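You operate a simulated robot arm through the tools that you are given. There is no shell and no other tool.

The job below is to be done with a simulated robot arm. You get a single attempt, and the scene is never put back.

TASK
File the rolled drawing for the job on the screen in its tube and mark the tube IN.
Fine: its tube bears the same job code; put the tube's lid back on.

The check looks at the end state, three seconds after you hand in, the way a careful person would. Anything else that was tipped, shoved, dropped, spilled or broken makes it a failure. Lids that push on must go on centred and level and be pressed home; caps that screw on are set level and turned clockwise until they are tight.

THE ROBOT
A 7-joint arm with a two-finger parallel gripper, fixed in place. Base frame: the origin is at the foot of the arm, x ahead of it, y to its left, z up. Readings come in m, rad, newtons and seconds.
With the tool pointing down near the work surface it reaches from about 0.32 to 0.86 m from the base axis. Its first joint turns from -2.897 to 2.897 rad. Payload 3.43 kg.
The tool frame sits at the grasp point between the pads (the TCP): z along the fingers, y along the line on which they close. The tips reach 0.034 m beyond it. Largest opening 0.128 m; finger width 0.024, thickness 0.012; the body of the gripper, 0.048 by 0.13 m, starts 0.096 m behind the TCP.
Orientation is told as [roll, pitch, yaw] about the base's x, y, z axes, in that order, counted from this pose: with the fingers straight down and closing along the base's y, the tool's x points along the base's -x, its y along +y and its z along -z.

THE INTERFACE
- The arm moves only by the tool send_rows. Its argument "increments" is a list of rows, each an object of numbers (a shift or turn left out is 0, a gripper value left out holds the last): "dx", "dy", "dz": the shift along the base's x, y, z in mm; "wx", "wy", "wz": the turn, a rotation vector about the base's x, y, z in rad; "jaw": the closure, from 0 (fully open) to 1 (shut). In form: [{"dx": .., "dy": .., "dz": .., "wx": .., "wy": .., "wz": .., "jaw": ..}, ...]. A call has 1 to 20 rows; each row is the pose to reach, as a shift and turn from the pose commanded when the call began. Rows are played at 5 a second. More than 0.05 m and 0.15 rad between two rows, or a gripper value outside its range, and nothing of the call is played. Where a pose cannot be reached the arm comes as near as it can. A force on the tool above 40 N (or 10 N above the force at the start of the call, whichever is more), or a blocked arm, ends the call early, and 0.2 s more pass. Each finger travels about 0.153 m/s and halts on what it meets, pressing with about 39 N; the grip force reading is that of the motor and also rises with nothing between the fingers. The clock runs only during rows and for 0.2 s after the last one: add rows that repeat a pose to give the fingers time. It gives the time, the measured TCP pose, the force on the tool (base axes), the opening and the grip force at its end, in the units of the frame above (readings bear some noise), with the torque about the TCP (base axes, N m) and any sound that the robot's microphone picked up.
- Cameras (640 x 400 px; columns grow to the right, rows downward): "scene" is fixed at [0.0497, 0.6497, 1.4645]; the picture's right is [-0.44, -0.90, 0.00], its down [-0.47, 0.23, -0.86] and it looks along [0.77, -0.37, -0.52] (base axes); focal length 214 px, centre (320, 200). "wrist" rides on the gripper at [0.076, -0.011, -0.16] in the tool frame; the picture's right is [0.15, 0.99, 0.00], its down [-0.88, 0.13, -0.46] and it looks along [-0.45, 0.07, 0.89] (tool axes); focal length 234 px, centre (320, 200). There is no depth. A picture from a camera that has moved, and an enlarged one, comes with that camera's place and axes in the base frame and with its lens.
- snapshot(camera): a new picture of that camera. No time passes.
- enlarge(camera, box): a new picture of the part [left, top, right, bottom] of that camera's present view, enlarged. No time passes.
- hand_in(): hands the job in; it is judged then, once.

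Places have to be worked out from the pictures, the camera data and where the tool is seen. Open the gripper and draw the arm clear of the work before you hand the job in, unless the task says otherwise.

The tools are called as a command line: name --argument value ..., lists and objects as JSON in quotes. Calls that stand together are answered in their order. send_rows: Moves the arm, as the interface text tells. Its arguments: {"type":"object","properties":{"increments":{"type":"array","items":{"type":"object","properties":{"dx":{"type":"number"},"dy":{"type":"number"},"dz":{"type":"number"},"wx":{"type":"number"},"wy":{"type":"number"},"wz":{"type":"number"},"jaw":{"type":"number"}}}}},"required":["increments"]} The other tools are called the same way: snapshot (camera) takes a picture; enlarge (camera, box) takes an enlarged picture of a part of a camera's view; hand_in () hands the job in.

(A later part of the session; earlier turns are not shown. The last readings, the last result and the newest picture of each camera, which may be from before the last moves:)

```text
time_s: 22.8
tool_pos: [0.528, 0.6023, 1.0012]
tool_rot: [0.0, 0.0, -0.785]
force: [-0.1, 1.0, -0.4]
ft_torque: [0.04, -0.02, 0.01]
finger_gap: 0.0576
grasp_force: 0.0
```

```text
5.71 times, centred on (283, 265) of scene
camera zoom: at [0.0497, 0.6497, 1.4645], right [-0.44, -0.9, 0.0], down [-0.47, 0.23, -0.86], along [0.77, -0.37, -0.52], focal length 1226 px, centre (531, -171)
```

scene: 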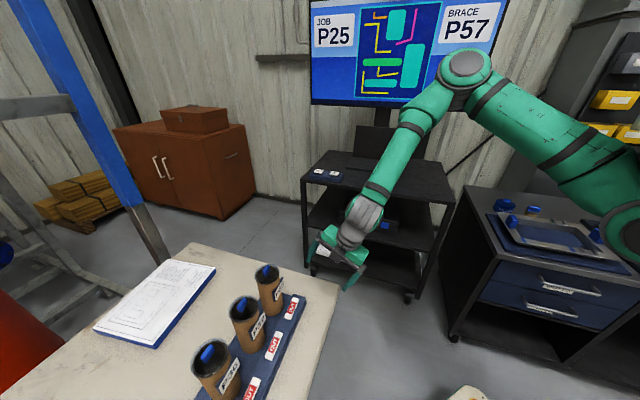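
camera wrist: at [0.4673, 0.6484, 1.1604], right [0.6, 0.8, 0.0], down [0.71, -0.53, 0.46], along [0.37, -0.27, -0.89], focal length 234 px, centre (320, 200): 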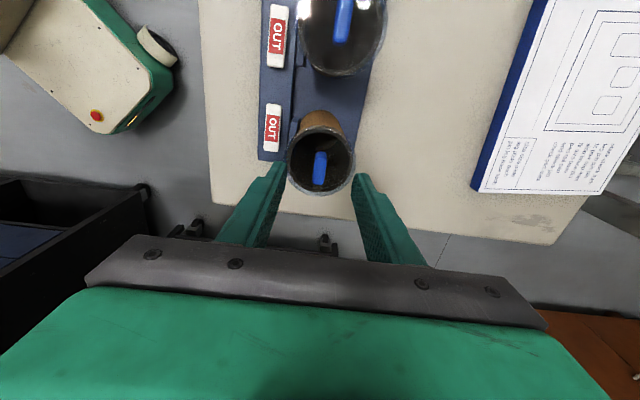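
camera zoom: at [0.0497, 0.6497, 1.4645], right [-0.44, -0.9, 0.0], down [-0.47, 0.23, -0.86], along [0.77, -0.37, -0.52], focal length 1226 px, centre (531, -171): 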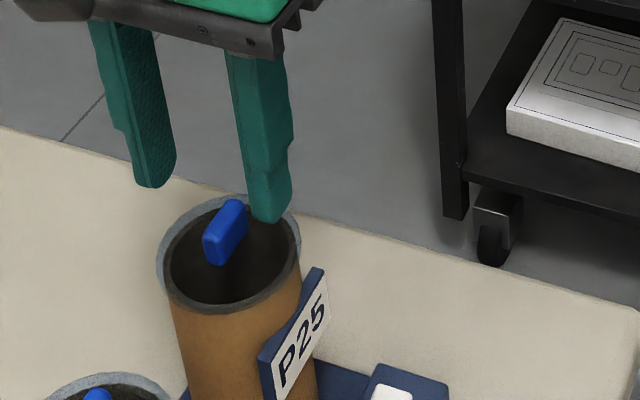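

The hand is aligned to within a few mm. I'll make a small correction of +2.5 mm in x and descend so the tips straddle the handle just above the glass disc.

send_rows --increments '[{"dx": 2.5, "dz": -10, "wz": 0.012}, {"dx": 2.5, "dz": -20, "wz": 0.012}, {"dx": 2.5, "dz": -29, "wz": 0.012}, {"dx": 2.5, "dz": -35, "wz": 0.012}, {"dx": 2.5, "dz": -35, "wz": 0.012}]'

enlarge --camera "wrist" --box '[250, 100, 410, 220]'

enlarge --camera "scene" --box '[235, 230, 331, 300]'

```text
time_s: 24.0
tool_pos: [0.5309, 0.6042, 0.9657]
tool_rot: [-0.001, 0.0, -0.774]
force: [-0.3, -1.1, 0.0]
ft_torque: [0.0, 0.01, 0.01]
finger_gap: 0.0577
grasp_force: 0.1
```

```text
3.33 times, centred on (330, 160) of wrist
camera zoom: at [0.4694, 0.6487, 1.1262], right [0.59, 0.81, 0.0], down [0.72, -0.52, 0.46], along [0.37, -0.27, -0.89], focal length 781 px, centre (287, 333)
```

zoom: 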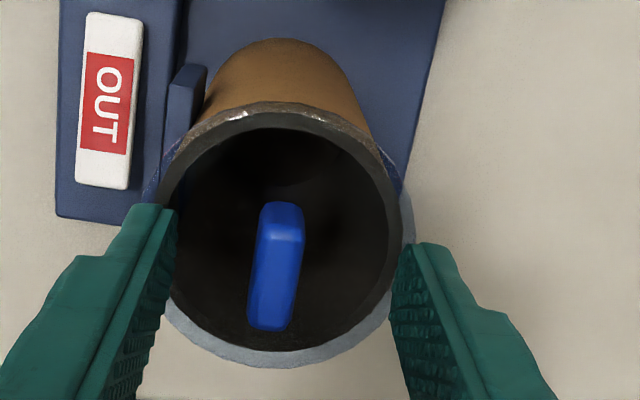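

```text
5.71 times, centred on (283, 265) of scene
camera zoom: at [0.0497, 0.6497, 1.4645], right [-0.44, -0.9, 0.0], down [-0.47, 0.23, -0.86], along [0.77, -0.37, -0.52], focal length 1226 px, centre (531, -171)
```

zoom: 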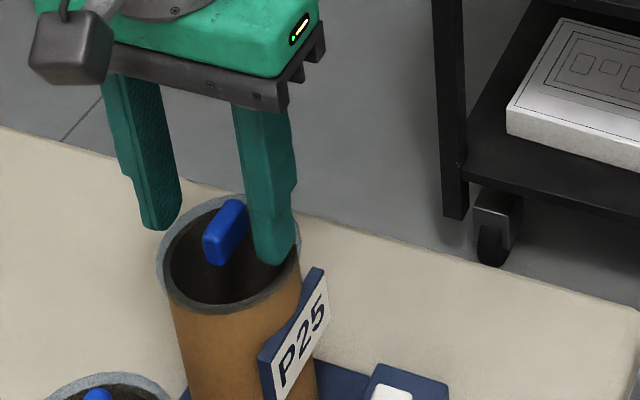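

The handle is centred between the fingers. I'll close gradually onto it.

send_rows --increments '[{"jaw": 0.7}, {"jaw": 0.8}, {"jaw": 0.86}, {"jaw": 0.9}, {"jaw": 0.95}, {"jaw": 1.0}, {"jaw": 1.0}]'

enlarge --camera "wrist" --box '[250, 100, 410, 220]'

enlarge --camera "scene" --box '[235, 230, 331, 300]'

```text
time_s: 25.6
tool_pos: [0.5313, 0.6029, 0.9667]
tool_rot: [0.001, -0.001, -0.775]
force: [0.2, -0.7, -0.4]
ft_torque: [0.03, -0.02, 0.01]
finger_gap: 0.0105
grasp_force: 39.0
heard: snap
```

```text
3.33 times, centred on (330, 160) of wrist
camera zoom: at [0.47, 0.6482, 1.1261], right [0.59, 0.81, 0.0], down [0.72, -0.52, 0.46], along [0.37, -0.27, -0.89], focal length 781 px, centre (287, 333)
```

zoom: 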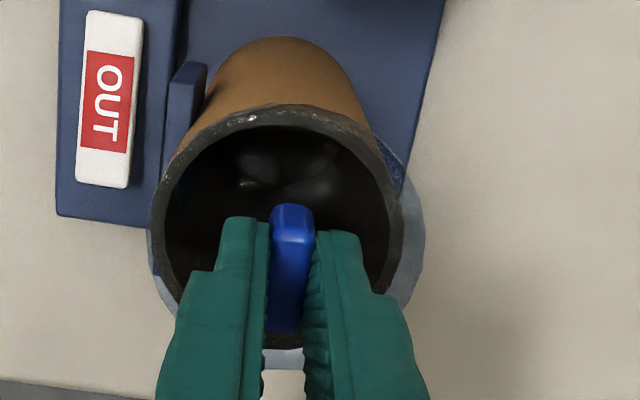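

```text
5.71 times, centred on (283, 265) of scene
camera zoom: at [0.0497, 0.6497, 1.4645], right [-0.44, -0.9, 0.0], down [-0.47, 0.23, -0.86], along [0.77, -0.37, -0.52], focal length 1226 px, centre (531, -171)
```

zoom: 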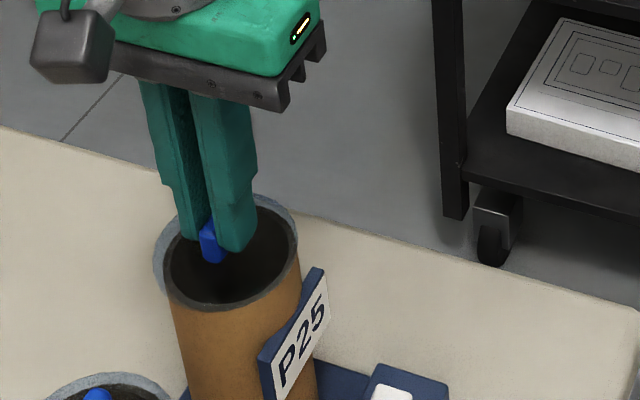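

I heard a snap, and the lid shifted a few mm sideways as the fingers centred it, so it has probably unsnapped. I'll lift slowly and watch that the tube doesn't come with it.

send_rows --increments '[{"dz": 2}, {"dz": 5}, {"dz": 9}, {"dz": 14}, {"dz": 20}]'

snapshot --camera "wrist"

enlarge --camera "scene" --box '[235, 230, 331, 330]'

```text
time_s: 26.8
tool_pos: [0.5312, 0.6033, 0.9864]
tool_rot: [-0.002, 0.001, -0.772]
force: [0.6, 0.1, -0.6]
ft_torque: [0.01, -0.01, -0.01]
finger_gap: 0.0104
grasp_force: 38.7
```

```text
taken
camera wrist: at [0.4702, 0.6477, 1.1457], right [0.59, 0.81, 0.0], down [0.72, -0.52, 0.46], along [0.37, -0.27, -0.89], focal length 234 px, centre (320, 200)
```

wrist: 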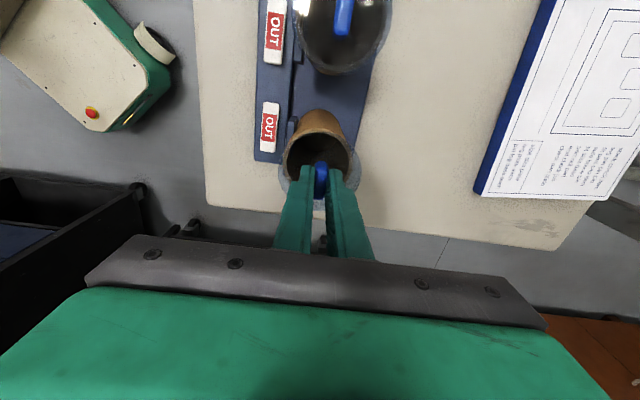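

```text
4.00 times, centred on (283, 280) of scene
camera zoom: at [0.0497, 0.6497, 1.4645], right [-0.44, -0.9, 0.0], down [-0.47, 0.23, -0.86], along [0.77, -0.37, -0.52], focal length 858 px, centre (468, -120)
```

zoom: 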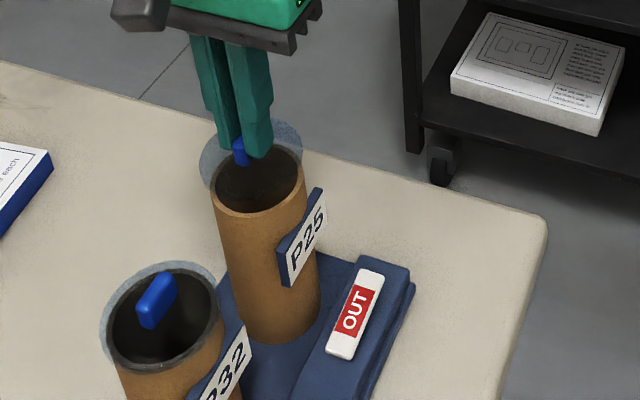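

The lid is off and the tube stayed put. I'll lift higher and look at the lid's underside and the open tube.

send_rows --increments '[{"dz": 30}, {"dz": 60}, {"dz": 60}]'

enlarge --camera "wrist" --box '[230, 90, 422, 230]'

enlarge --camera "scene" --box '[235, 190, 331, 330]'

```text
time_s: 27.6
tool_pos: [0.5333, 0.6018, 1.046]
tool_rot: [0.002, -0.001, -0.772]
force: [-0.8, 0.4, 0.7]
ft_torque: [-0.03, 0.01, -0.01]
finger_gap: 0.0105
grasp_force: 38.5
```

```text
2.86 times, centred on (326, 160) of wrist
camera zoom: at [0.472, 0.6475, 1.2058], right [0.59, 0.81, 0.0], down [0.72, -0.52, 0.46], along [0.37, -0.27, -0.89], focal length 669 px, centre (303, 314)
```

zoom: 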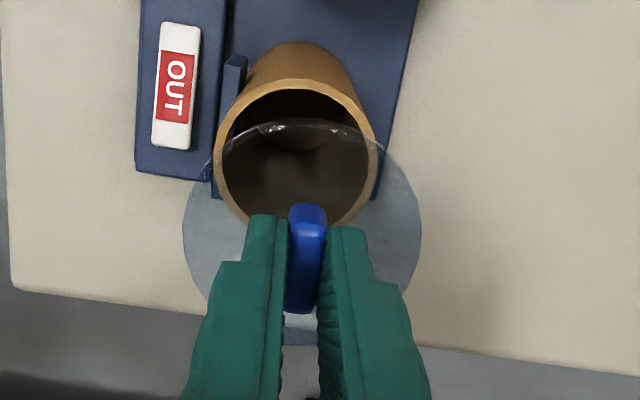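

```text
2.86 times, centred on (283, 260) of scene
camera zoom: at [0.0497, 0.6497, 1.4645], right [-0.44, -0.9, 0.0], down [-0.47, 0.23, -0.86], along [0.77, -0.37, -0.52], focal length 613 px, centre (426, 29)
```

zoom: 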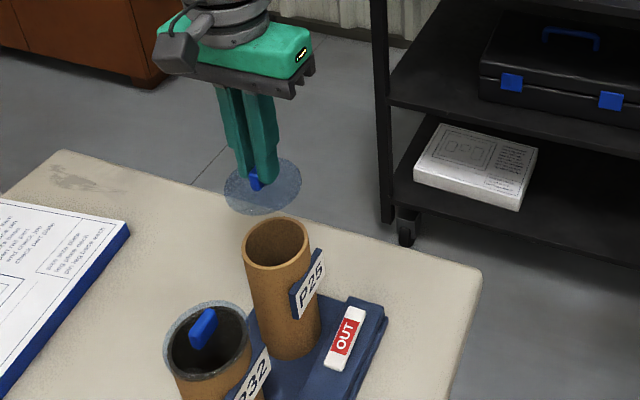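

The lid is held level and the tube is open and empty. I'll carry the lid to the free bench area beyond the P25 end of the rack, around (0.58, 0.48), turning to yaw 0 so the camera stays away from the tube.

send_rows --increments '[{"dx": 8, "dy": -20, "wz": 0.13}, {"dx": 16, "dy": -40, "wz": 0.26}, {"dx": 24, "dy": -60, "wz": 0.39}, {"dx": 32, "dy": -80, "wz": 0.52}, {"dx": 40, "dy": -101, "wz": 0.65}, {"dx": 46.7, "dy": -121.8, "wz": 0.772}, {"dx": 46.7, "dy": -121.8, "dz": -40, "wz": 0.772}, {"dx": 46.7, "dy": -121.8, "dz": -80, "wz": 0.772}, {"dx": 46.7, "dy": -121.8, "dz": -120, "wz": 0.772}, {"dx": 46.7, "dy": -121.8, "dz": -160, "wz": 0.772}, {"dx": 46.7, "dy": -121.8, "dz": -190, "wz": 0.772}, {"dx": 46.7, "dy": -121.8, "dz": -190, "wz": 0.772}]'

snapshot --camera "wrist"

enlarge --camera "scene" --box '[230, 210, 374, 330]'

```text
time_s: 30.2
tool_pos: [0.5774, 0.4831, 0.856]
tool_rot: [0.0, 0.0, -0.001]
force: [0.4, 0.8, -1.3]
ft_torque: [0.0, 0.04, 0.02]
finger_gap: 0.0104
grasp_force: 39.1
```

```text
taken
camera wrist: at [0.5015, 0.4709, 1.0149], right [-0.14, 0.99, 0.0], down [0.88, 0.13, 0.46], along [0.45, 0.07, -0.89], focal length 234 px, centre (320, 200)
```

wrist: 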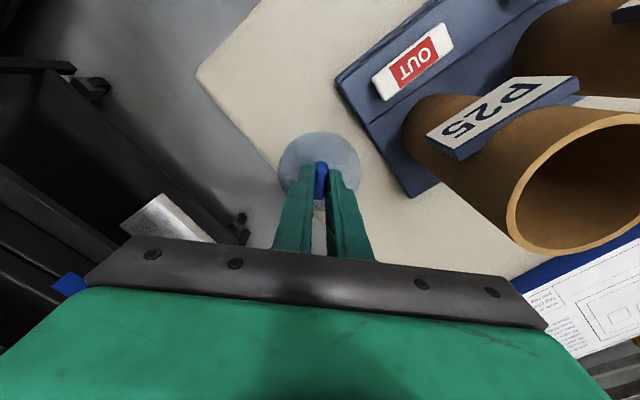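

```text
3.33 times, centred on (302, 270) of scene
camera zoom: at [0.0497, 0.6497, 1.4645], right [-0.44, -0.9, 0.0], down [-0.47, 0.23, -0.86], along [0.77, -0.37, -0.52], focal length 715 px, centre (380, -33)
```

zoom: 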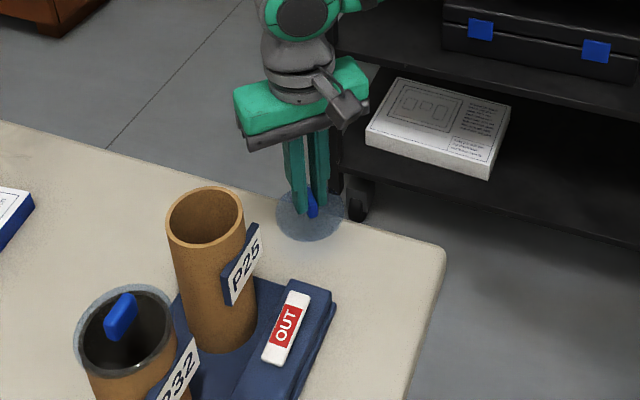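

There is about 2 cm of clearance to the rack and 3 cm to the bench edge. The bench top is roughly z 0.73, so I'll descend 50 mm and then probe in small steps.

send_rows --increments '[{"dx": 2, "dy": -3, "dz": -20}, {"dx": 2, "dy": -3, "dz": -40}, {"dx": 2, "dy": -3, "dz": -50}, {"dx": 2, "dy": -3, "dz": -50}]'

enlarge --camera "scene" --box '[260, 240, 340, 300]'

enlarge --camera "wrist" --box '[230, 100, 422, 220]'

```text
time_s: 31.2
tool_pos: [0.5778, 0.4794, 0.8064]
tool_rot: [0.0, 0.0, -0.002]
force: [0.0, -0.7, 0.1]
ft_torque: [0.02, -0.01, 0.01]
finger_gap: 0.0104
grasp_force: 38.9
```

```text
6.67 times, centred on (300, 270) of scene
camera zoom: at [0.0497, 0.6497, 1.4645], right [-0.44, -0.9, 0.0], down [-0.47, 0.23, -0.86], along [0.77, -0.37, -0.52], focal length 1430 px, centre (453, -267)
```

zoom: 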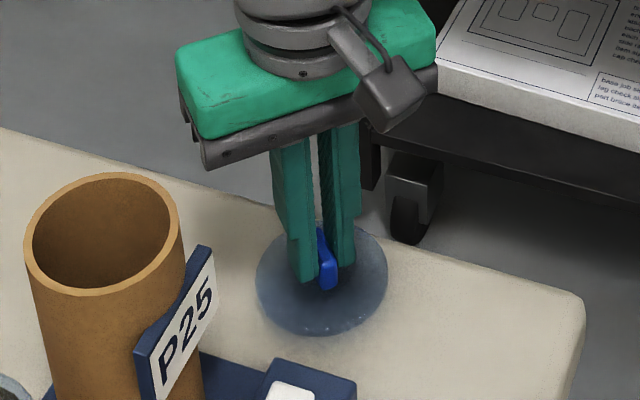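

```text
3.33 times, centred on (326, 160) of wrist
camera zoom: at [0.5027, 0.4676, 0.9662], right [-0.14, 0.99, 0.0], down [0.88, 0.13, 0.46], along [0.45, 0.07, -0.89], focal length 781 px, centre (300, 333)
```

zoom: 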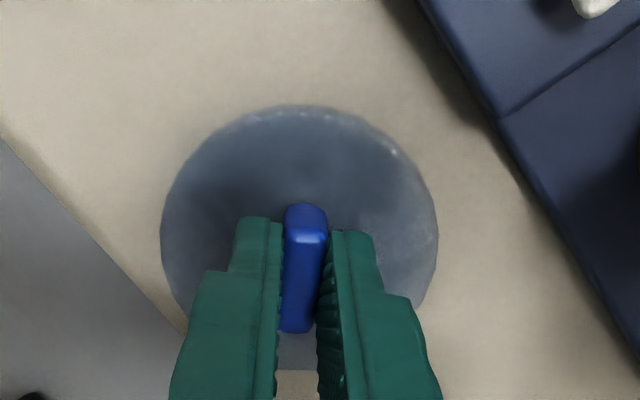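

Still free. I'll descend in small steps and watch the force.

send_rows --increments '[{"dz": -3}, {"dz": -6}, {"dz": -9}, {"dz": -12}]'

```text
time_s: 32.2
tool_pos: [0.5795, 0.4765, 0.7931]
tool_rot: [0.001, 0.001, -0.004]
force: [0.3, 0.5, -0.6]
ft_torque: [-0.01, -0.03, 0.01]
finger_gap: 0.0103
grasp_force: 38.7
```

No contact yet at TCP z 0.793. I'll take another small descent.

send_rows --increments '[{"dz": -2}, {"dz": -4}, {"dz": -6}, {"dz": -8}]'

enlarge --camera "scene" --box '[275, 255, 339, 295]'

```text
time_s: 33.2
tool_pos: [0.5787, 0.4805, 0.7882]
tool_rot: [0.003, 0.001, 0.0]
force: [-11.2, -0.2, 27.4]
ft_torque: [-0.09, 0.37, 0.0]
finger_gap: 0.0102
grasp_force: 39.4
```

```text
10.00 times, centred on (307, 275) of scene
camera zoom: at [0.0497, 0.6497, 1.4645], right [-0.44, -0.9, 0.0], down [-0.47, 0.23, -0.86], along [0.77, -0.37, -0.52], focal length 2145 px, centre (450, -550)
```

zoom: 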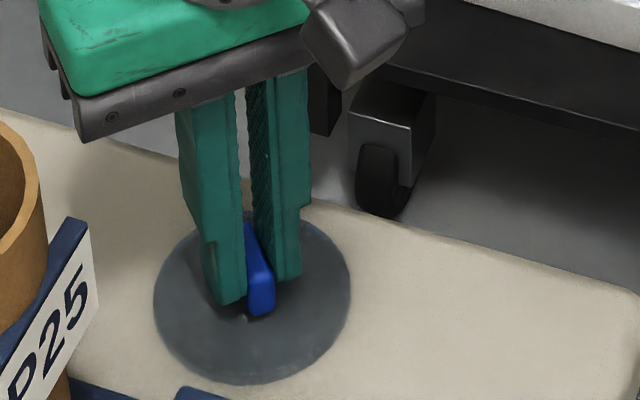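

Contact at TCP z≈0.788 means the bench is at z≈0.74. I'll relieve the force by about 2.5 mm, then open slightly to release the lid.

send_rows --increments '[{"dz": 1.5}, {"dz": 2.5}, {"dz": 2.5}]'

```text
time_s: 34.0
tool_pos: [0.5836, 0.4735, 0.7883]
tool_rot: [0.002, 0.0, -0.011]
force: [-0.8, 3.2, 15.7]
ft_torque: [0.12, 0.07, -0.04]
finger_gap: 0.0105
grasp_force: 39.0
```

There is still 16 N of upward force, so I'll ease up another 2 mm and re-check.

send_rows --increments '[{"dz": 1}, {"dz": 2}, {"dz": 2}]'

enlarge --camera "scene" --box '[275, 255, 339, 295]'

enlarge --camera "wrist" --box '[230, 100, 422, 220]'

```text
time_s: 34.8
tool_pos: [0.5811, 0.4782, 0.7901]
tool_rot: [-0.001, 0.001, -0.001]
force: [0.3, 0.1, 0.1]
ft_torque: [0.04, -0.01, -0.02]
finger_gap: 0.0106
grasp_force: 39.1
```

```text
10.00 times, centred on (307, 275) of scene
camera zoom: at [0.0497, 0.6497, 1.4645], right [-0.44, -0.9, 0.0], down [-0.47, 0.23, -0.86], along [0.77, -0.37, -0.52], focal length 2145 px, centre (450, -550)
```

zoom: 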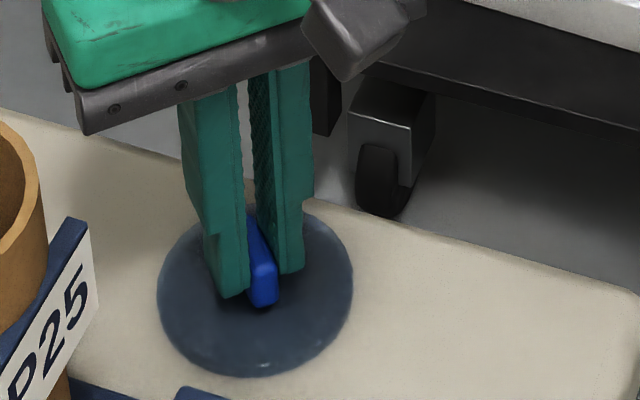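

```text
3.33 times, centred on (326, 160) of wrist
camera zoom: at [0.5047, 0.467, 0.9501], right [-0.14, 0.99, 0.0], down [0.88, 0.13, 0.46], along [0.45, 0.07, -0.89], focal length 781 px, centre (300, 333)
```

zoom: 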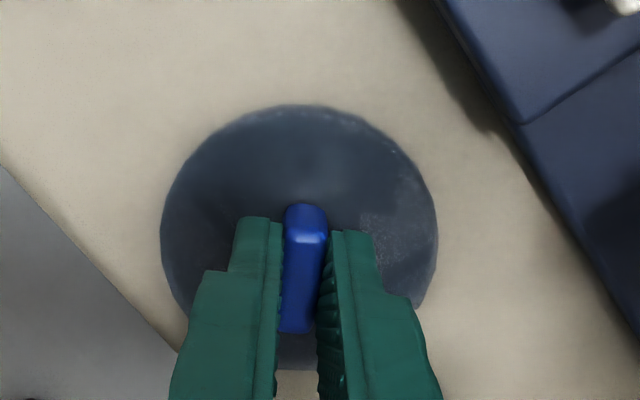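

No force now, and the lid is within about 1 mm of the bench. I'll open gently to about 38 mm and then rise straight up.

send_rows --increments '[{"jaw": 0.9}, {"jaw": 0.85}, {"jaw": 0.78}, {"jaw": 0.7}, {"jaw": 0.7}, {"jaw": 0.7, "dz": 15}, {"jaw": 0.7, "dz": 40}, {"jaw": 0.7, "dz": 80}, {"jaw": 0.7, "dz": 120}]'

snapshot --camera "wrist"

enlarge --camera "scene" --box '[230, 220, 342, 310]'

```text
time_s: 36.8
tool_pos: [0.5805, 0.4794, 0.9087]
tool_rot: [0.0, 0.001, -0.005]
force: [-0.3, 0.3, 0.2]
ft_torque: [-0.04, 0.0, 0.01]
finger_gap: 0.0385
grasp_force: 0.1
```

```text
taken
camera wrist: at [0.5058, 0.4675, 1.069], right [-0.14, 0.99, 0.0], down [0.88, 0.13, 0.46], along [0.45, 0.06, -0.89], focal length 234 px, centre (320, 200)
```

wrist: 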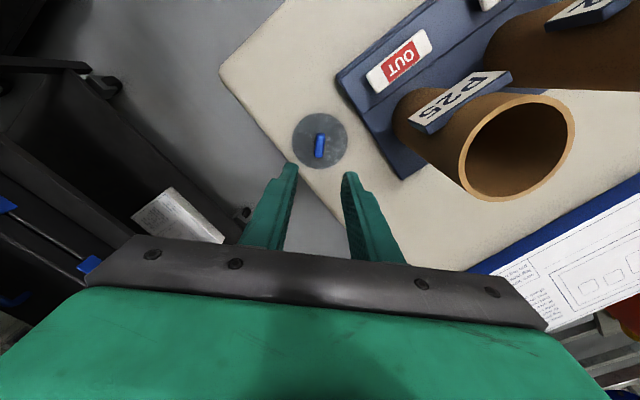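

```text
4.44 times, centred on (286, 265) of scene
camera zoom: at [0.0497, 0.6497, 1.4645], right [-0.44, -0.9, 0.0], down [-0.47, 0.23, -0.86], along [0.77, -0.37, -0.52], focal length 953 px, centre (471, -89)
```

zoom: 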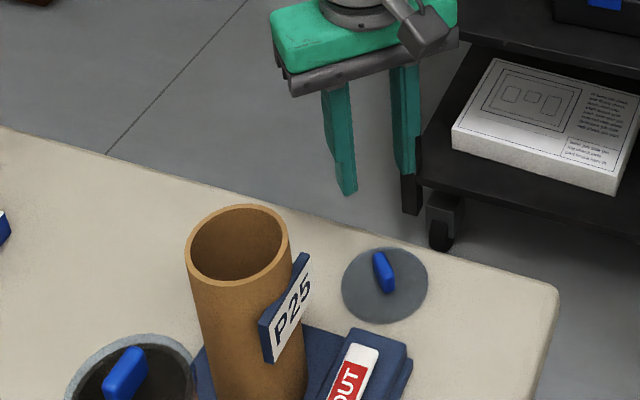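

The lid is lying flat on the bench at about (0.58, 0.479). Next is the P25 roll: I'll rise and swing over toward the rolls at a safe height to look at them from above.

send_rows --increments '[{"dz": 48}, {"dz": 96}, {"dz": 144}, {"dz": 190}, {"dz": 210}]'

send_rows --increments '[{"dx": -40, "dy": 20, "wz": 0.108}, {"dx": -80, "dy": 40, "wz": 0.217}, {"dx": -120, "dy": 60, "wz": 0.325}, {"dx": -160, "dy": 80, "wz": 0.433}, {"dx": -200, "dy": 100, "wz": 0.542}, {"dx": -240, "dy": 120, "wz": 0.65}, {"dx": -280, "dy": 140, "wz": 0.758}, {"dx": -320, "dy": 160, "wz": 0.867}, {"dx": -360, "dy": 180, "wz": 0.975}, {"dx": -400, "dy": 200, "wz": 1.083}, {"dx": -440, "dy": 220, "wz": 1.19}, {"dx": -480, "dy": 240, "wz": 1.3}, {"dx": -480, "dy": 240, "wz": 1.3}]'

snapshot --camera "wrist"

```text
time_s: 38.0
tool_pos: [0.5817, 0.4799, 1.121]
tool_rot: [0.0, 0.0, -0.003]
force: [0.4, -0.5, 0.0]
ft_torque: [0.01, 0.01, 0.02]
finger_gap: 0.0381
grasp_force: 0.0
```

```text
time_s: 40.8
tool_pos: [0.099, 0.7167, 1.1206]
tool_rot: [-0.001, 0.0, 1.299]
force: [-0.8, 0.4, 0.0]
ft_torque: [-0.02, 0.03, -0.02]
finger_gap: 0.0385
grasp_force: 0.2
```

```text
taken
camera wrist: at [0.0892, 0.6404, 1.2811], right [-0.99, 0.12, 0.0], down [0.11, 0.88, 0.46], along [0.06, 0.45, -0.89], focal length 234 px, centre (320, 200)
```

wrist: 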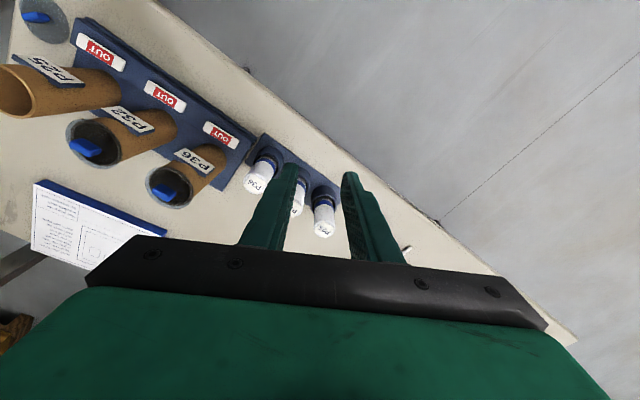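

The P25 roll shows between the fingers' line of sight. I'll zoom in to read the labels and localize it.

enlarge --camera "wrist" --box '[236, 135, 364, 255]'

enlarge --camera "wrist" --box '[300, 180, 364, 240]'

enlarge --camera "wrist" --box '[370, 220, 450, 270]'

```text
3.33 times, centred on (300, 195) of wrist
camera zoom: at [0.0892, 0.6404, 1.2811], right [-0.99, 0.12, 0.0], down [0.11, 0.88, 0.46], along [0.06, 0.45, -0.89], focal length 781 px, centre (387, 217)
```

zoom: 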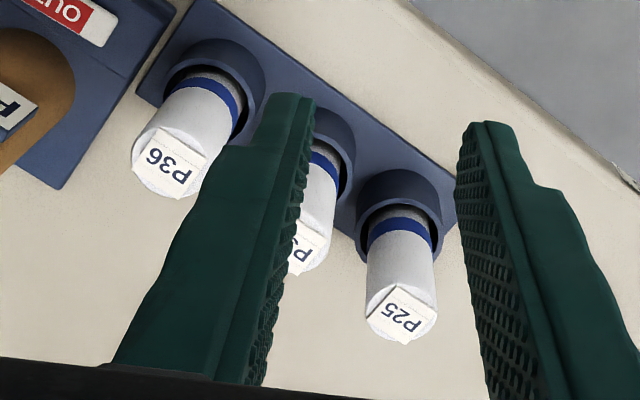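

```text
6.67 times, centred on (332, 210) of wrist
camera zoom: at [0.0892, 0.6404, 1.2811], right [-0.99, 0.12, 0.0], down [0.11, 0.88, 0.46], along [0.06, 0.45, -0.89], focal length 1561 px, centre (240, 133)
```

zoom: 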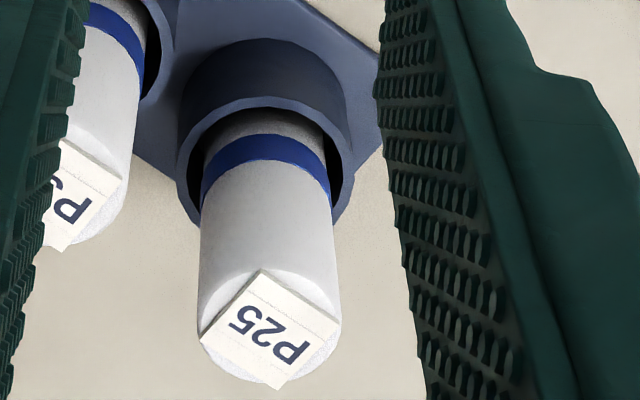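

```text
8.00 times, centred on (410, 245) of wrist
camera zoom: at [0.0892, 0.6404, 1.2811], right [-0.99, 0.12, 0.0], down [0.11, 0.88, 0.46], along [0.06, 0.45, -0.89], focal length 1873 px, centre (-400, -160)
```

zoom: 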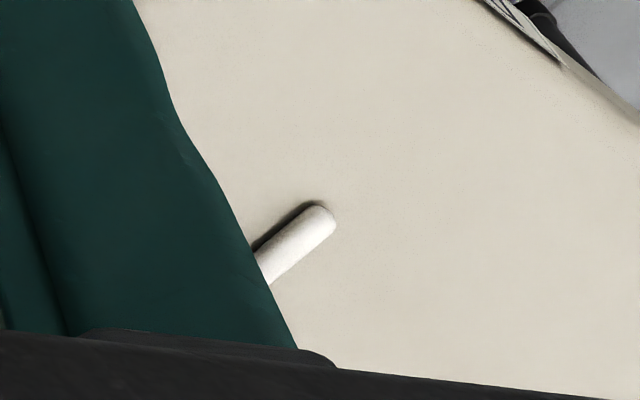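

The P25 roll has its top at about (0.111, 0.900, 0.896) and is about 42 mm in diameter, with neighbours 80 mm away. It's beyond straight-down reach, so I'll use a 45° outward tilt with heading 65°. First I'll set the yaw and tilt well above and behind it.

send_rows --increments '[{"wz": -0.083, "jaw": 0.5}, {"wz": -0.165, "jaw": 0.5}]'

send_rows --increments '[{"dx": -7, "dy": 10, "dz": -17, "wx": 0.1186, "wy": -0.0553}, {"dx": -15, "dy": 20, "dz": -34, "wx": 0.2372, "wy": -0.1106}, {"dx": -22, "dy": 30, "dz": -51, "wx": 0.3557, "wy": -0.1659}, {"dx": -30, "dy": 40, "dz": -68, "wx": 0.4743, "wy": -0.2211}, {"dx": -37, "dy": 50, "dz": -85, "wx": 0.5929, "wy": -0.2764}, {"dx": -45, "dy": 62, "dz": -102, "wx": 0.7115, "wy": -0.3317}, {"dx": -45, "dy": 62, "dz": -102, "wx": 0.7115, "wy": -0.3317}]'

snapshot --camera "wrist"

snapshot --camera "scene"

```text
time_s: 41.4
tool_pos: [0.1001, 0.7181, 1.1212]
tool_rot: [-0.001, 0.001, 1.134]
force: [-0.6, -0.1, -0.3]
ft_torque: [-0.01, -0.02, -0.02]
finger_gap: 0.0641
grasp_force: 0.0
```

```text
time_s: 43.0
tool_pos: [0.0594, 0.7807, 1.0174]
tool_rot: [0.002, -0.788, 1.128]
force: [0.5, -0.1, -0.2]
ft_torque: [-0.01, 0.05, 0.04]
finger_gap: 0.064
grasp_force: 0.1
```

```text
taken
camera wrist: at [-0.001, 0.625, 1.0769], right [-0.94, 0.33, -0.1], down [0.01, 0.33, 0.95], along [0.34, 0.89, -0.31], focal length 234 px, centre (320, 200)
```

wrist: 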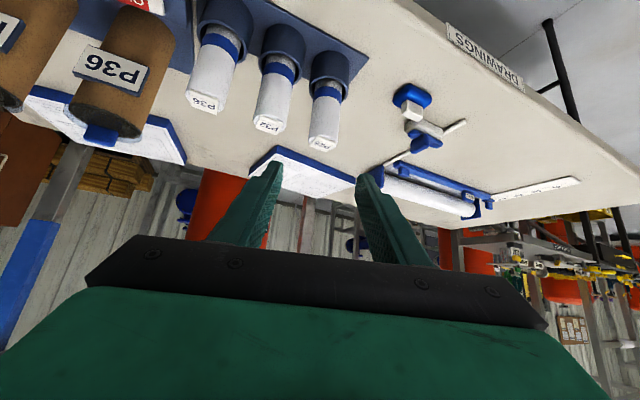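

```text
taken
```

scene: 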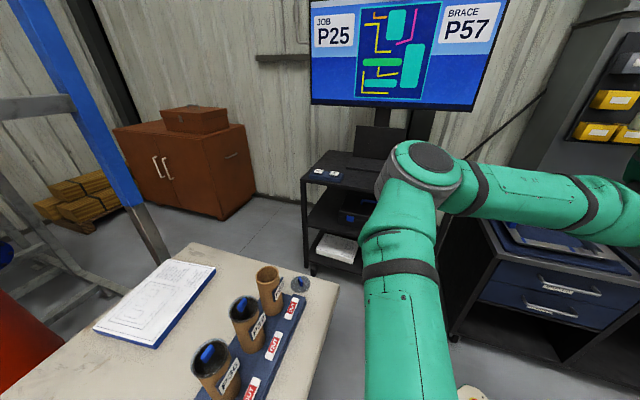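

The orientation was reached and the P25 roll lies just ahead between the fingers. I'll zoom in to refine its position.

enlarge --camera "wrist" --box '[240, 40, 400, 170]'

enlarge --camera "wrist" --box '[380, 70, 600, 230]'

```text
3.08 times, centred on (320, 105) of wrist
camera zoom: at [-0.001, 0.625, 1.0769], right [-0.94, 0.33, -0.1], down [0.01, 0.33, 0.95], along [0.34, 0.89, -0.31], focal length 720 px, centre (320, 492)
```

zoom: 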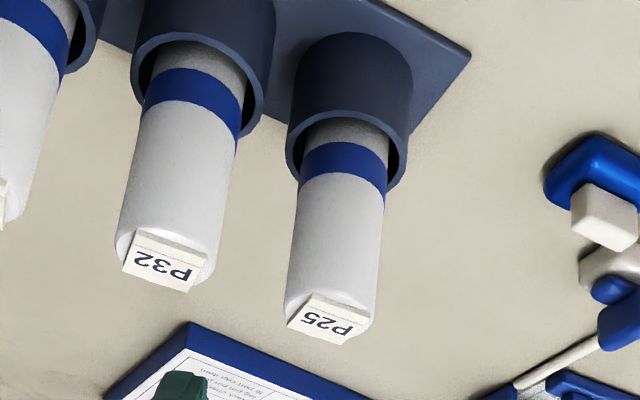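

```text
2.50 times, centred on (490, 150) of wrist
camera zoom: at [-0.001, 0.625, 1.0769], right [-0.94, 0.33, -0.1], down [0.01, 0.33, 0.95], along [0.34, 0.89, -0.31], focal length 585 px, centre (-105, 325)
```

zoom: 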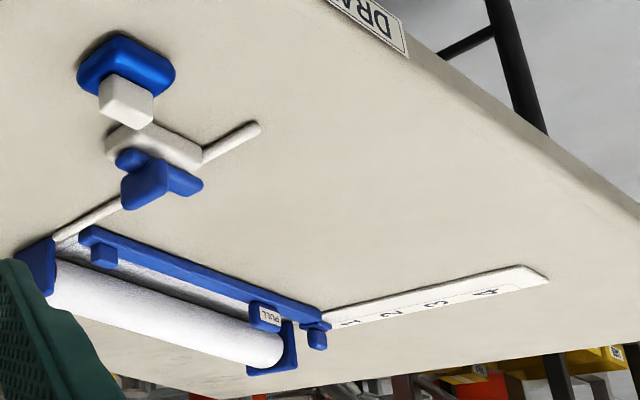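

The roll is vertical with its top centre confirmed at (0.110, 0.900, 0.893). I'll advance along the tool axis to a pre-grasp point 60 mm short, gap 64 mm.

send_rows --increments '[{"dx": 9, "dy": 24, "dz": -28}, {"dx": 19, "dy": 48, "dz": -57}, {"dx": 28, "dy": 72, "dz": -85.5}, {"dx": 28, "dy": 72, "dz": -85.5}]'

snapshot --camera "wrist"

enlarge --camera "wrist" --box '[220, 40, 420, 240]'

```text
time_s: 44.0
tool_pos: [0.0864, 0.8519, 0.9306]
tool_rot: [0.001, -0.786, 1.132]
force: [-0.1, 0.4, 0.3]
ft_torque: [-0.01, 0.0, -0.03]
finger_gap: 0.064
grasp_force: 0.1
```

```text
taken
camera wrist: at [0.0263, 0.6972, 0.9898], right [-0.94, 0.33, -0.1], down [0.01, 0.33, 0.94], along [0.34, 0.89, -0.31], focal length 234 px, centre (320, 200)
```

wrist: 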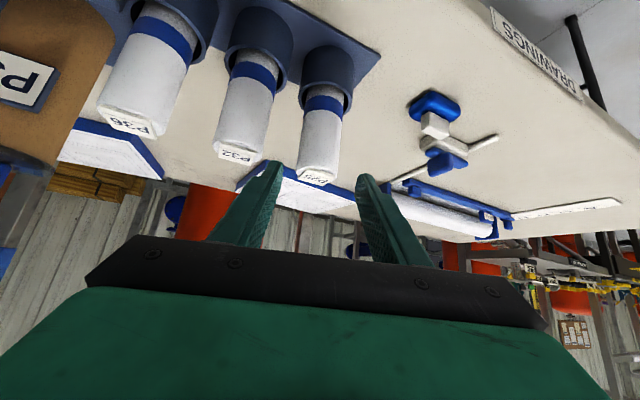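

```text
2.00 times, centred on (320, 140) of wrist
camera zoom: at [0.0263, 0.6972, 0.9898], right [-0.94, 0.33, -0.1], down [0.01, 0.33, 0.94], along [0.34, 0.89, -0.31], focal length 468 px, centre (320, 320)
```

zoom: 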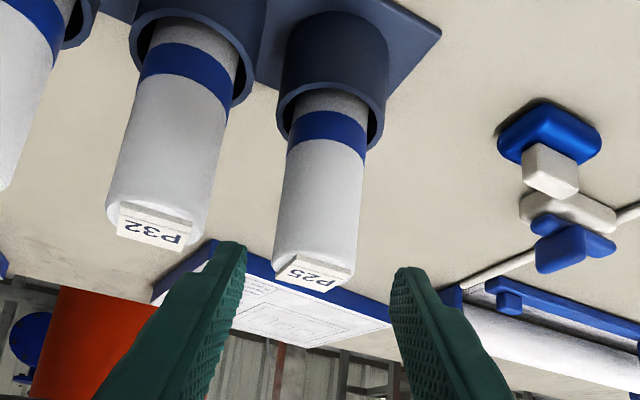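

The roll is centred between the fingertips to within about 2 mm. I'll advance the remaining distance along the tool axis to straddle the roll near its top.

send_rows --increments '[{"dx": 5, "dy": 9.5, "dz": -10}, {"dx": 10, "dy": 19, "dz": -20}, {"dx": 15, "dy": 29, "dz": -31}, {"dx": 20, "dy": 38, "dz": -41}, {"dx": 20, "dy": 38, "dz": -41}]'

enlarge --camera "wrist" --box '[220, 60, 420, 260]'

```text
time_s: 45.2
tool_pos: [0.1029, 0.8904, 0.8912]
tool_rot: [0.001, -0.785, 1.136]
force: [0.3, -0.3, -0.2]
ft_torque: [0.0, 0.01, 0.03]
finger_gap: 0.0639
grasp_force: 0.1
```

```text
2.00 times, centred on (320, 160) of wrist
camera zoom: at [0.0426, 0.7348, 0.9508], right [-0.94, 0.32, -0.1], down [0.01, 0.33, 0.94], along [0.34, 0.89, -0.31], focal length 468 px, centre (320, 280)
```

zoom: 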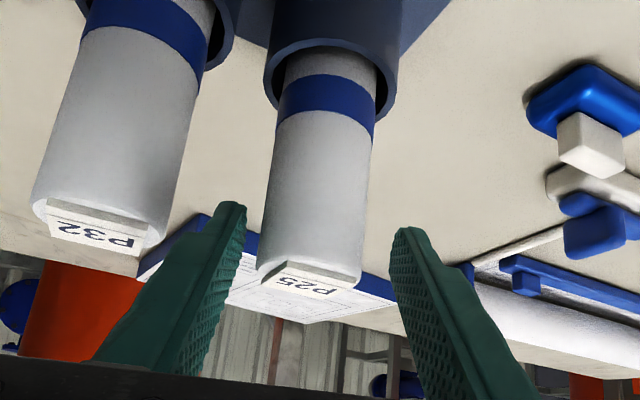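

The roll sits centred between the fingers with both tips past its axis. I'll close on it gradually.

send_rows --increments '[{"jaw": 0.56}, {"jaw": 0.6}, {"jaw": 0.64}, {"jaw": 0.67}, {"jaw": 0.7}, {"jaw": 0.8}, {"jaw": 1.0}, {"jaw": 1.0}]'

enlarge --camera "wrist" --box '[220, 60, 420, 260]'

```text
time_s: 47.0
tool_pos: [0.1035, 0.8906, 0.8922]
tool_rot: [0.002, -0.785, 1.134]
force: [-1.6, 0.4, 2.2]
ft_torque: [0.01, 0.21, 0.01]
finger_gap: 0.0421
grasp_force: 39.2
```

```text
2.00 times, centred on (320, 160) of wrist
camera zoom: at [0.0436, 0.7346, 0.951], right [-0.94, 0.33, -0.1], down [0.01, 0.33, 0.94], along [0.34, 0.89, -0.31], focal length 468 px, centre (320, 280)
```

zoom: 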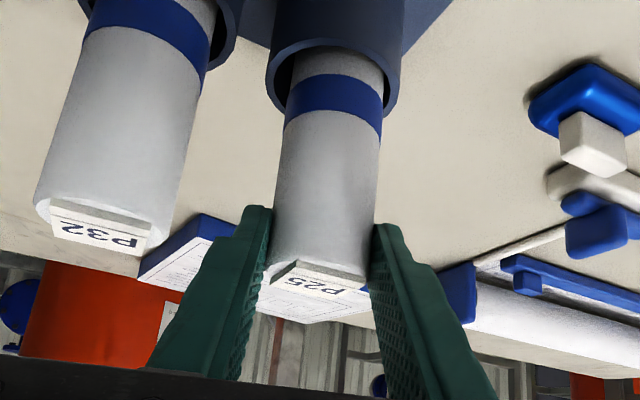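

Gripped at 42 mm with good alignment. I'll lift straight up out of the cup slowly and verify.

send_rows --increments '[{"dz": 5}, {"dz": 15}, {"dz": 30}, {"dz": 45}, {"dz": 60}]'

snapshot --camera "wrist"

```text
time_s: 48.2
tool_pos: [0.105, 0.8906, 0.9515]
tool_rot: [0.002, -0.785, 1.132]
force: [0.1, -0.7, -1.8]
ft_torque: [0.0, -0.02, 0.01]
finger_gap: 0.0422
grasp_force: 38.3
```

```text
taken
camera wrist: at [0.0452, 0.7349, 1.0115], right [-0.94, 0.33, -0.1], down [0.01, 0.33, 0.94], along [0.34, 0.89, -0.31], focal length 234 px, centre (320, 200)
```

wrist: 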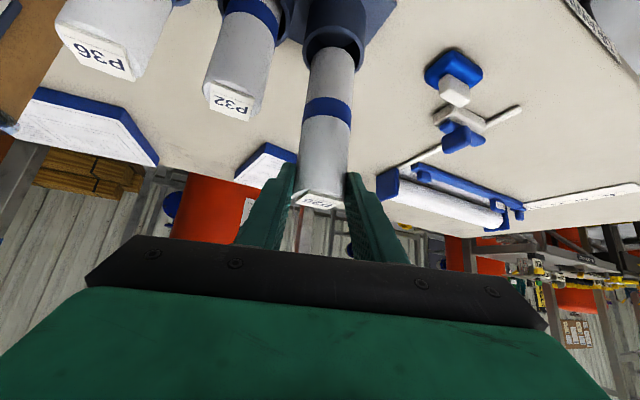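

The roll is rising out of the cup. I'll continue up, then move up and inward toward the base.

send_rows --increments '[{"dz": 25}, {"dz": 50}, {"dz": 75, "dy": -10}, {"dz": 100, "dy": -30}, {"dz": 125, "dy": -55}, {"dz": 150, "dy": -80}, {"dz": 165, "dy": -100}, {"dz": 165, "dy": -100}]'

snapshot --camera "wrist"

snapshot --camera "scene"

```text
time_s: 50.0
tool_pos: [0.1041, 0.79, 1.1178]
tool_rot: [0.002, -0.785, 1.134]
force: [0.2, 0.5, -1.4]
ft_torque: [-0.02, 0.01, 0.02]
finger_gap: 0.0421
grasp_force: 38.9
```

```text
taken
camera wrist: at [0.0452, 0.6349, 1.1773], right [-0.94, 0.33, -0.1], down [0.01, 0.33, 0.94], along [0.34, 0.89, -0.31], focal length 234 px, centre (320, 200)
```

wrist: 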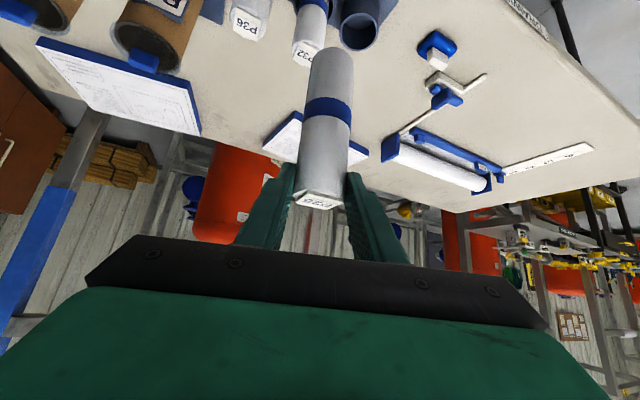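

```text
taken
```

scene: 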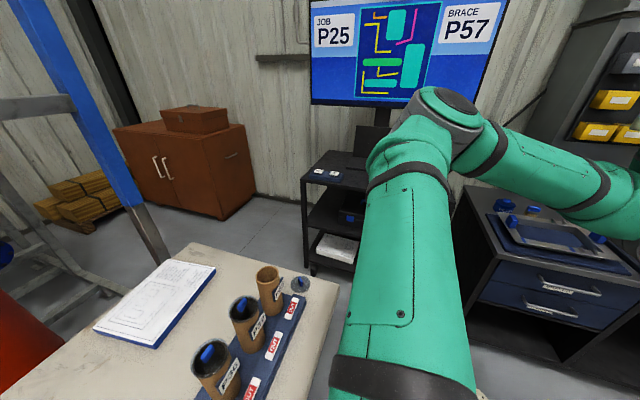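

The roll is clear. I'll zoom in to measure its length and check that it hangs vertically in the grip.

enlarge --camera "wrist" --box '[220, 30, 420, 230]'

```text
2.00 times, centred on (320, 130) of wrist
camera zoom: at [0.0452, 0.6349, 1.1773], right [-0.94, 0.33, -0.1], down [0.01, 0.33, 0.94], along [0.34, 0.89, -0.31], focal length 468 px, centre (320, 340)
```

zoom: 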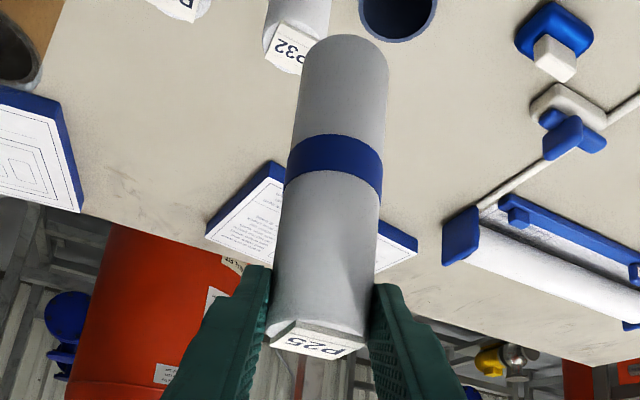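

The roll hangs vertically, about 141 mm long with its bottom about 0.14 m below the TCP. The open tube's centre is at about (0.529, 0.603) with the rim at z≈0.919. I'll carry the roll over at a height that clears everything and stop above the tube.

send_rows --increments '[{"dz": 17}, {"dx": 42, "dy": -19, "dz": 20, "wz": -0.035}, {"dx": 84, "dy": -39, "dz": 20, "wz": -0.07}, {"dx": 125, "dy": -58, "dz": 20, "wz": -0.105}, {"dx": 167, "dy": -78, "dz": 20, "wz": -0.14}, {"dx": 209, "dy": -97, "dz": 20, "wz": -0.175}, {"dx": 251, "dy": -116, "dz": 20, "wz": -0.21}, {"dx": 293, "dy": -136, "dz": 20, "wz": -0.245}, {"dx": 334, "dy": -155, "dz": 20, "wz": -0.28}, {"dx": 376, "dy": -175, "dz": 20, "wz": -0.315}, {"dx": 418, "dy": -194, "dz": 20, "wz": -0.349}, {"dx": 418, "dy": -194, "dz": 20, "wz": -0.349}]'

snapshot --camera "wrist"

snapshot --camera "scene"

```text
time_s: 52.6
tool_pos: [0.5216, 0.5968, 1.1355]
tool_rot: [0.002, -0.784, 0.784]
force: [0.4, -0.4, -1.6]
ft_torque: [-0.02, 0.0, -0.02]
finger_gap: 0.042
grasp_force: 39.0
```

```text
taken
camera wrist: at [0.4126, 0.4711, 1.1947], right [-0.77, 0.63, -0.1], down [0.12, 0.3, 0.94], along [0.62, 0.72, -0.31], focal length 234 px, centre (320, 200)
```

wrist: 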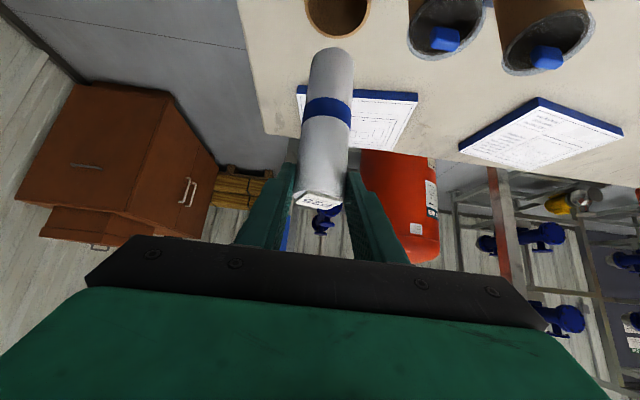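

```text
taken
```

scene: 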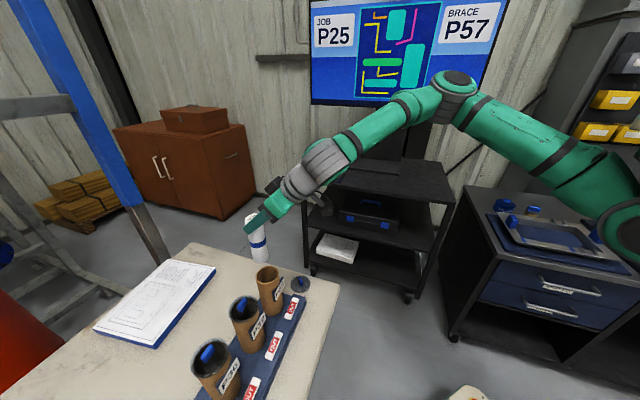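

Now zooming on both views to check the roll's alignment above the open tube.

enlarge --camera "scene" --box '[215, 195, 311, 305]'

enlarge --camera "wrist" --box '[260, 0, 420, 100]'

```text
3.64 times, centred on (263, 250) of scene
camera zoom: at [0.0497, 0.6497, 1.4645], right [-0.44, -0.9, 0.0], down [-0.47, 0.23, -0.86], along [0.77, -0.37, -0.52], focal length 780 px, centre (527, 18)
```

zoom: 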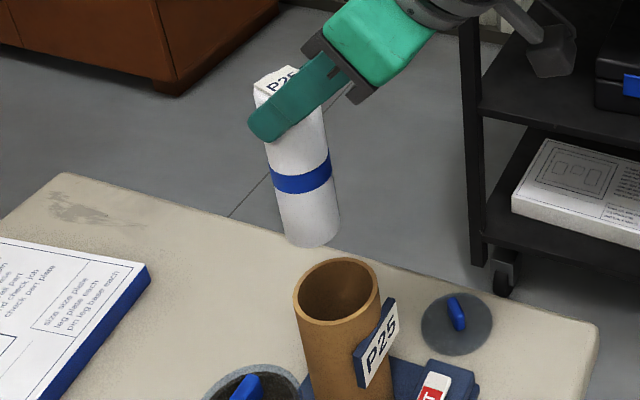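

```text
4.00 times, centred on (340, 50) of wrist
camera zoom: at [0.4126, 0.4711, 1.1947], right [-0.77, 0.63, -0.1], down [0.12, 0.3, 0.94], along [0.62, 0.72, -0.31], focal length 937 px, centre (240, 800)
```

zoom: 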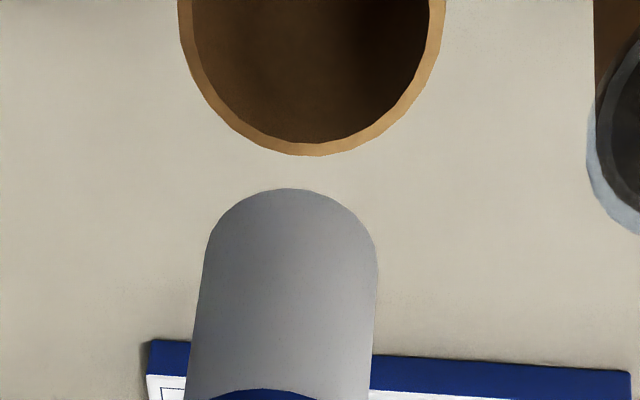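

Lateral alignment is within about 1.5 mm, but the roll looks roughly 5–10 mm too far out radially. I'll pull back 4 mm in x and y, lower until the roll's bottom is just above the rim, and re-check.

send_rows --increments '[{"dx": -4, "dy": -4, "dz": -20}, {"dx": -4, "dy": -4, "dz": -40}, {"dx": -4, "dy": -4, "dz": -58}, {"dx": -4, "dy": -4, "dz": -58}]'

enlarge --camera "scene" --box '[225, 215, 305, 305]'

enlarge --camera "wrist" --box '[260, 0, 420, 100]'

```text
time_s: 53.6
tool_pos: [0.5167, 0.5926, 1.0798]
tool_rot: [0.0, -0.786, 0.785]
force: [0.3, 0.2, -1.4]
ft_torque: [-0.02, 0.08, 0.02]
finger_gap: 0.0421
grasp_force: 38.4
```

```text
4.44 times, centred on (265, 260) of scene
camera zoom: at [0.0497, 0.6497, 1.4645], right [-0.44, -0.9, 0.0], down [-0.47, 0.23, -0.86], along [0.77, -0.37, -0.52], focal length 953 px, centre (564, -67)
```

zoom: 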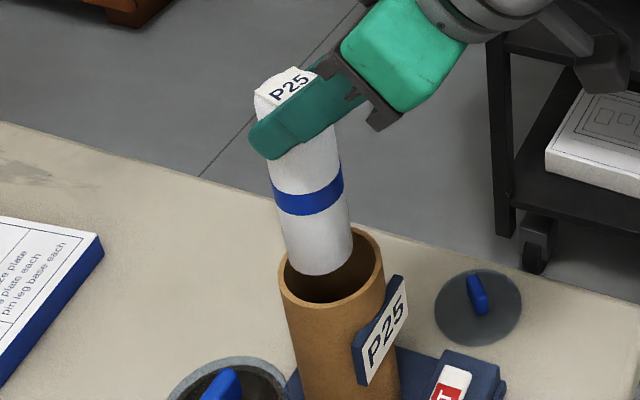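

```text
4.00 times, centred on (340, 50) of wrist
camera zoom: at [0.4082, 0.4672, 1.1386], right [-0.77, 0.63, -0.1], down [0.12, 0.3, 0.94], along [0.62, 0.72, -0.31], focal length 937 px, centre (240, 800)
```

zoom: 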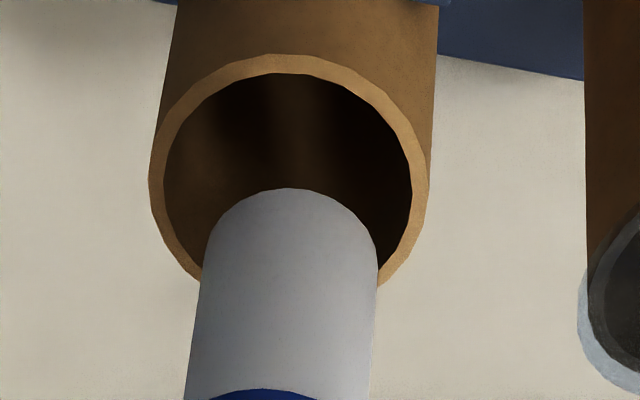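

The roll bottom is about 15 mm above the rim. Combining both views, the roll is off by about (+1, +6) mm from the tube axis, so I'll correct by (-1, -6), lower 8 mm and look again.

send_rows --increments '[{"dx": -1, "dy": -6, "dz": 0}, {"dx": -1, "dy": -6, "dz": -8}, {"dx": -1, "dy": -6, "dz": -8}]'

enlarge --camera "scene" --box '[240, 235, 304, 295]'

enlarge --camera "wrist" --box '[260, 0, 420, 100]'

```text
time_s: 54.4
tool_pos: [0.5167, 0.5872, 1.0708]
tool_rot: [0.001, -0.784, 0.785]
force: [0.5, -0.5, -1.6]
ft_torque: [-0.02, 0.04, -0.02]
finger_gap: 0.0423
grasp_force: 38.6
```

```text
6.67 times, centred on (272, 265) of scene
camera zoom: at [0.0497, 0.6497, 1.4645], right [-0.44, -0.9, 0.0], down [-0.47, 0.23, -0.86], along [0.77, -0.37, -0.52], focal length 1430 px, centre (640, -233)
```

zoom: 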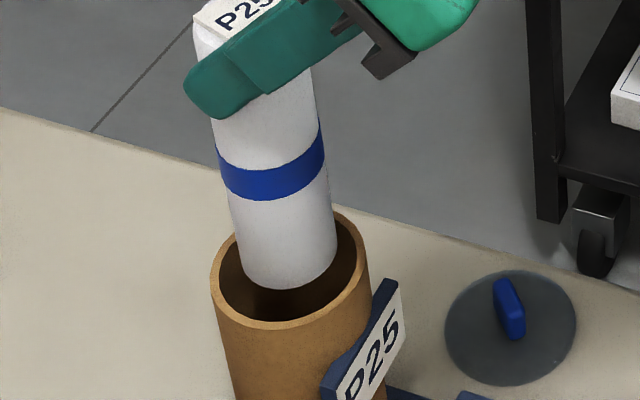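

```text
4.00 times, centred on (340, 50) of wrist
camera zoom: at [0.4072, 0.4616, 1.1303], right [-0.77, 0.63, -0.1], down [0.12, 0.3, 0.94], along [0.62, 0.72, -0.31], focal length 937 px, centre (240, 800)
```

zoom: 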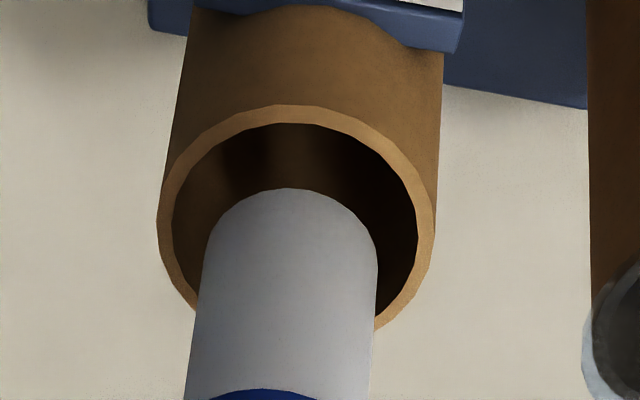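

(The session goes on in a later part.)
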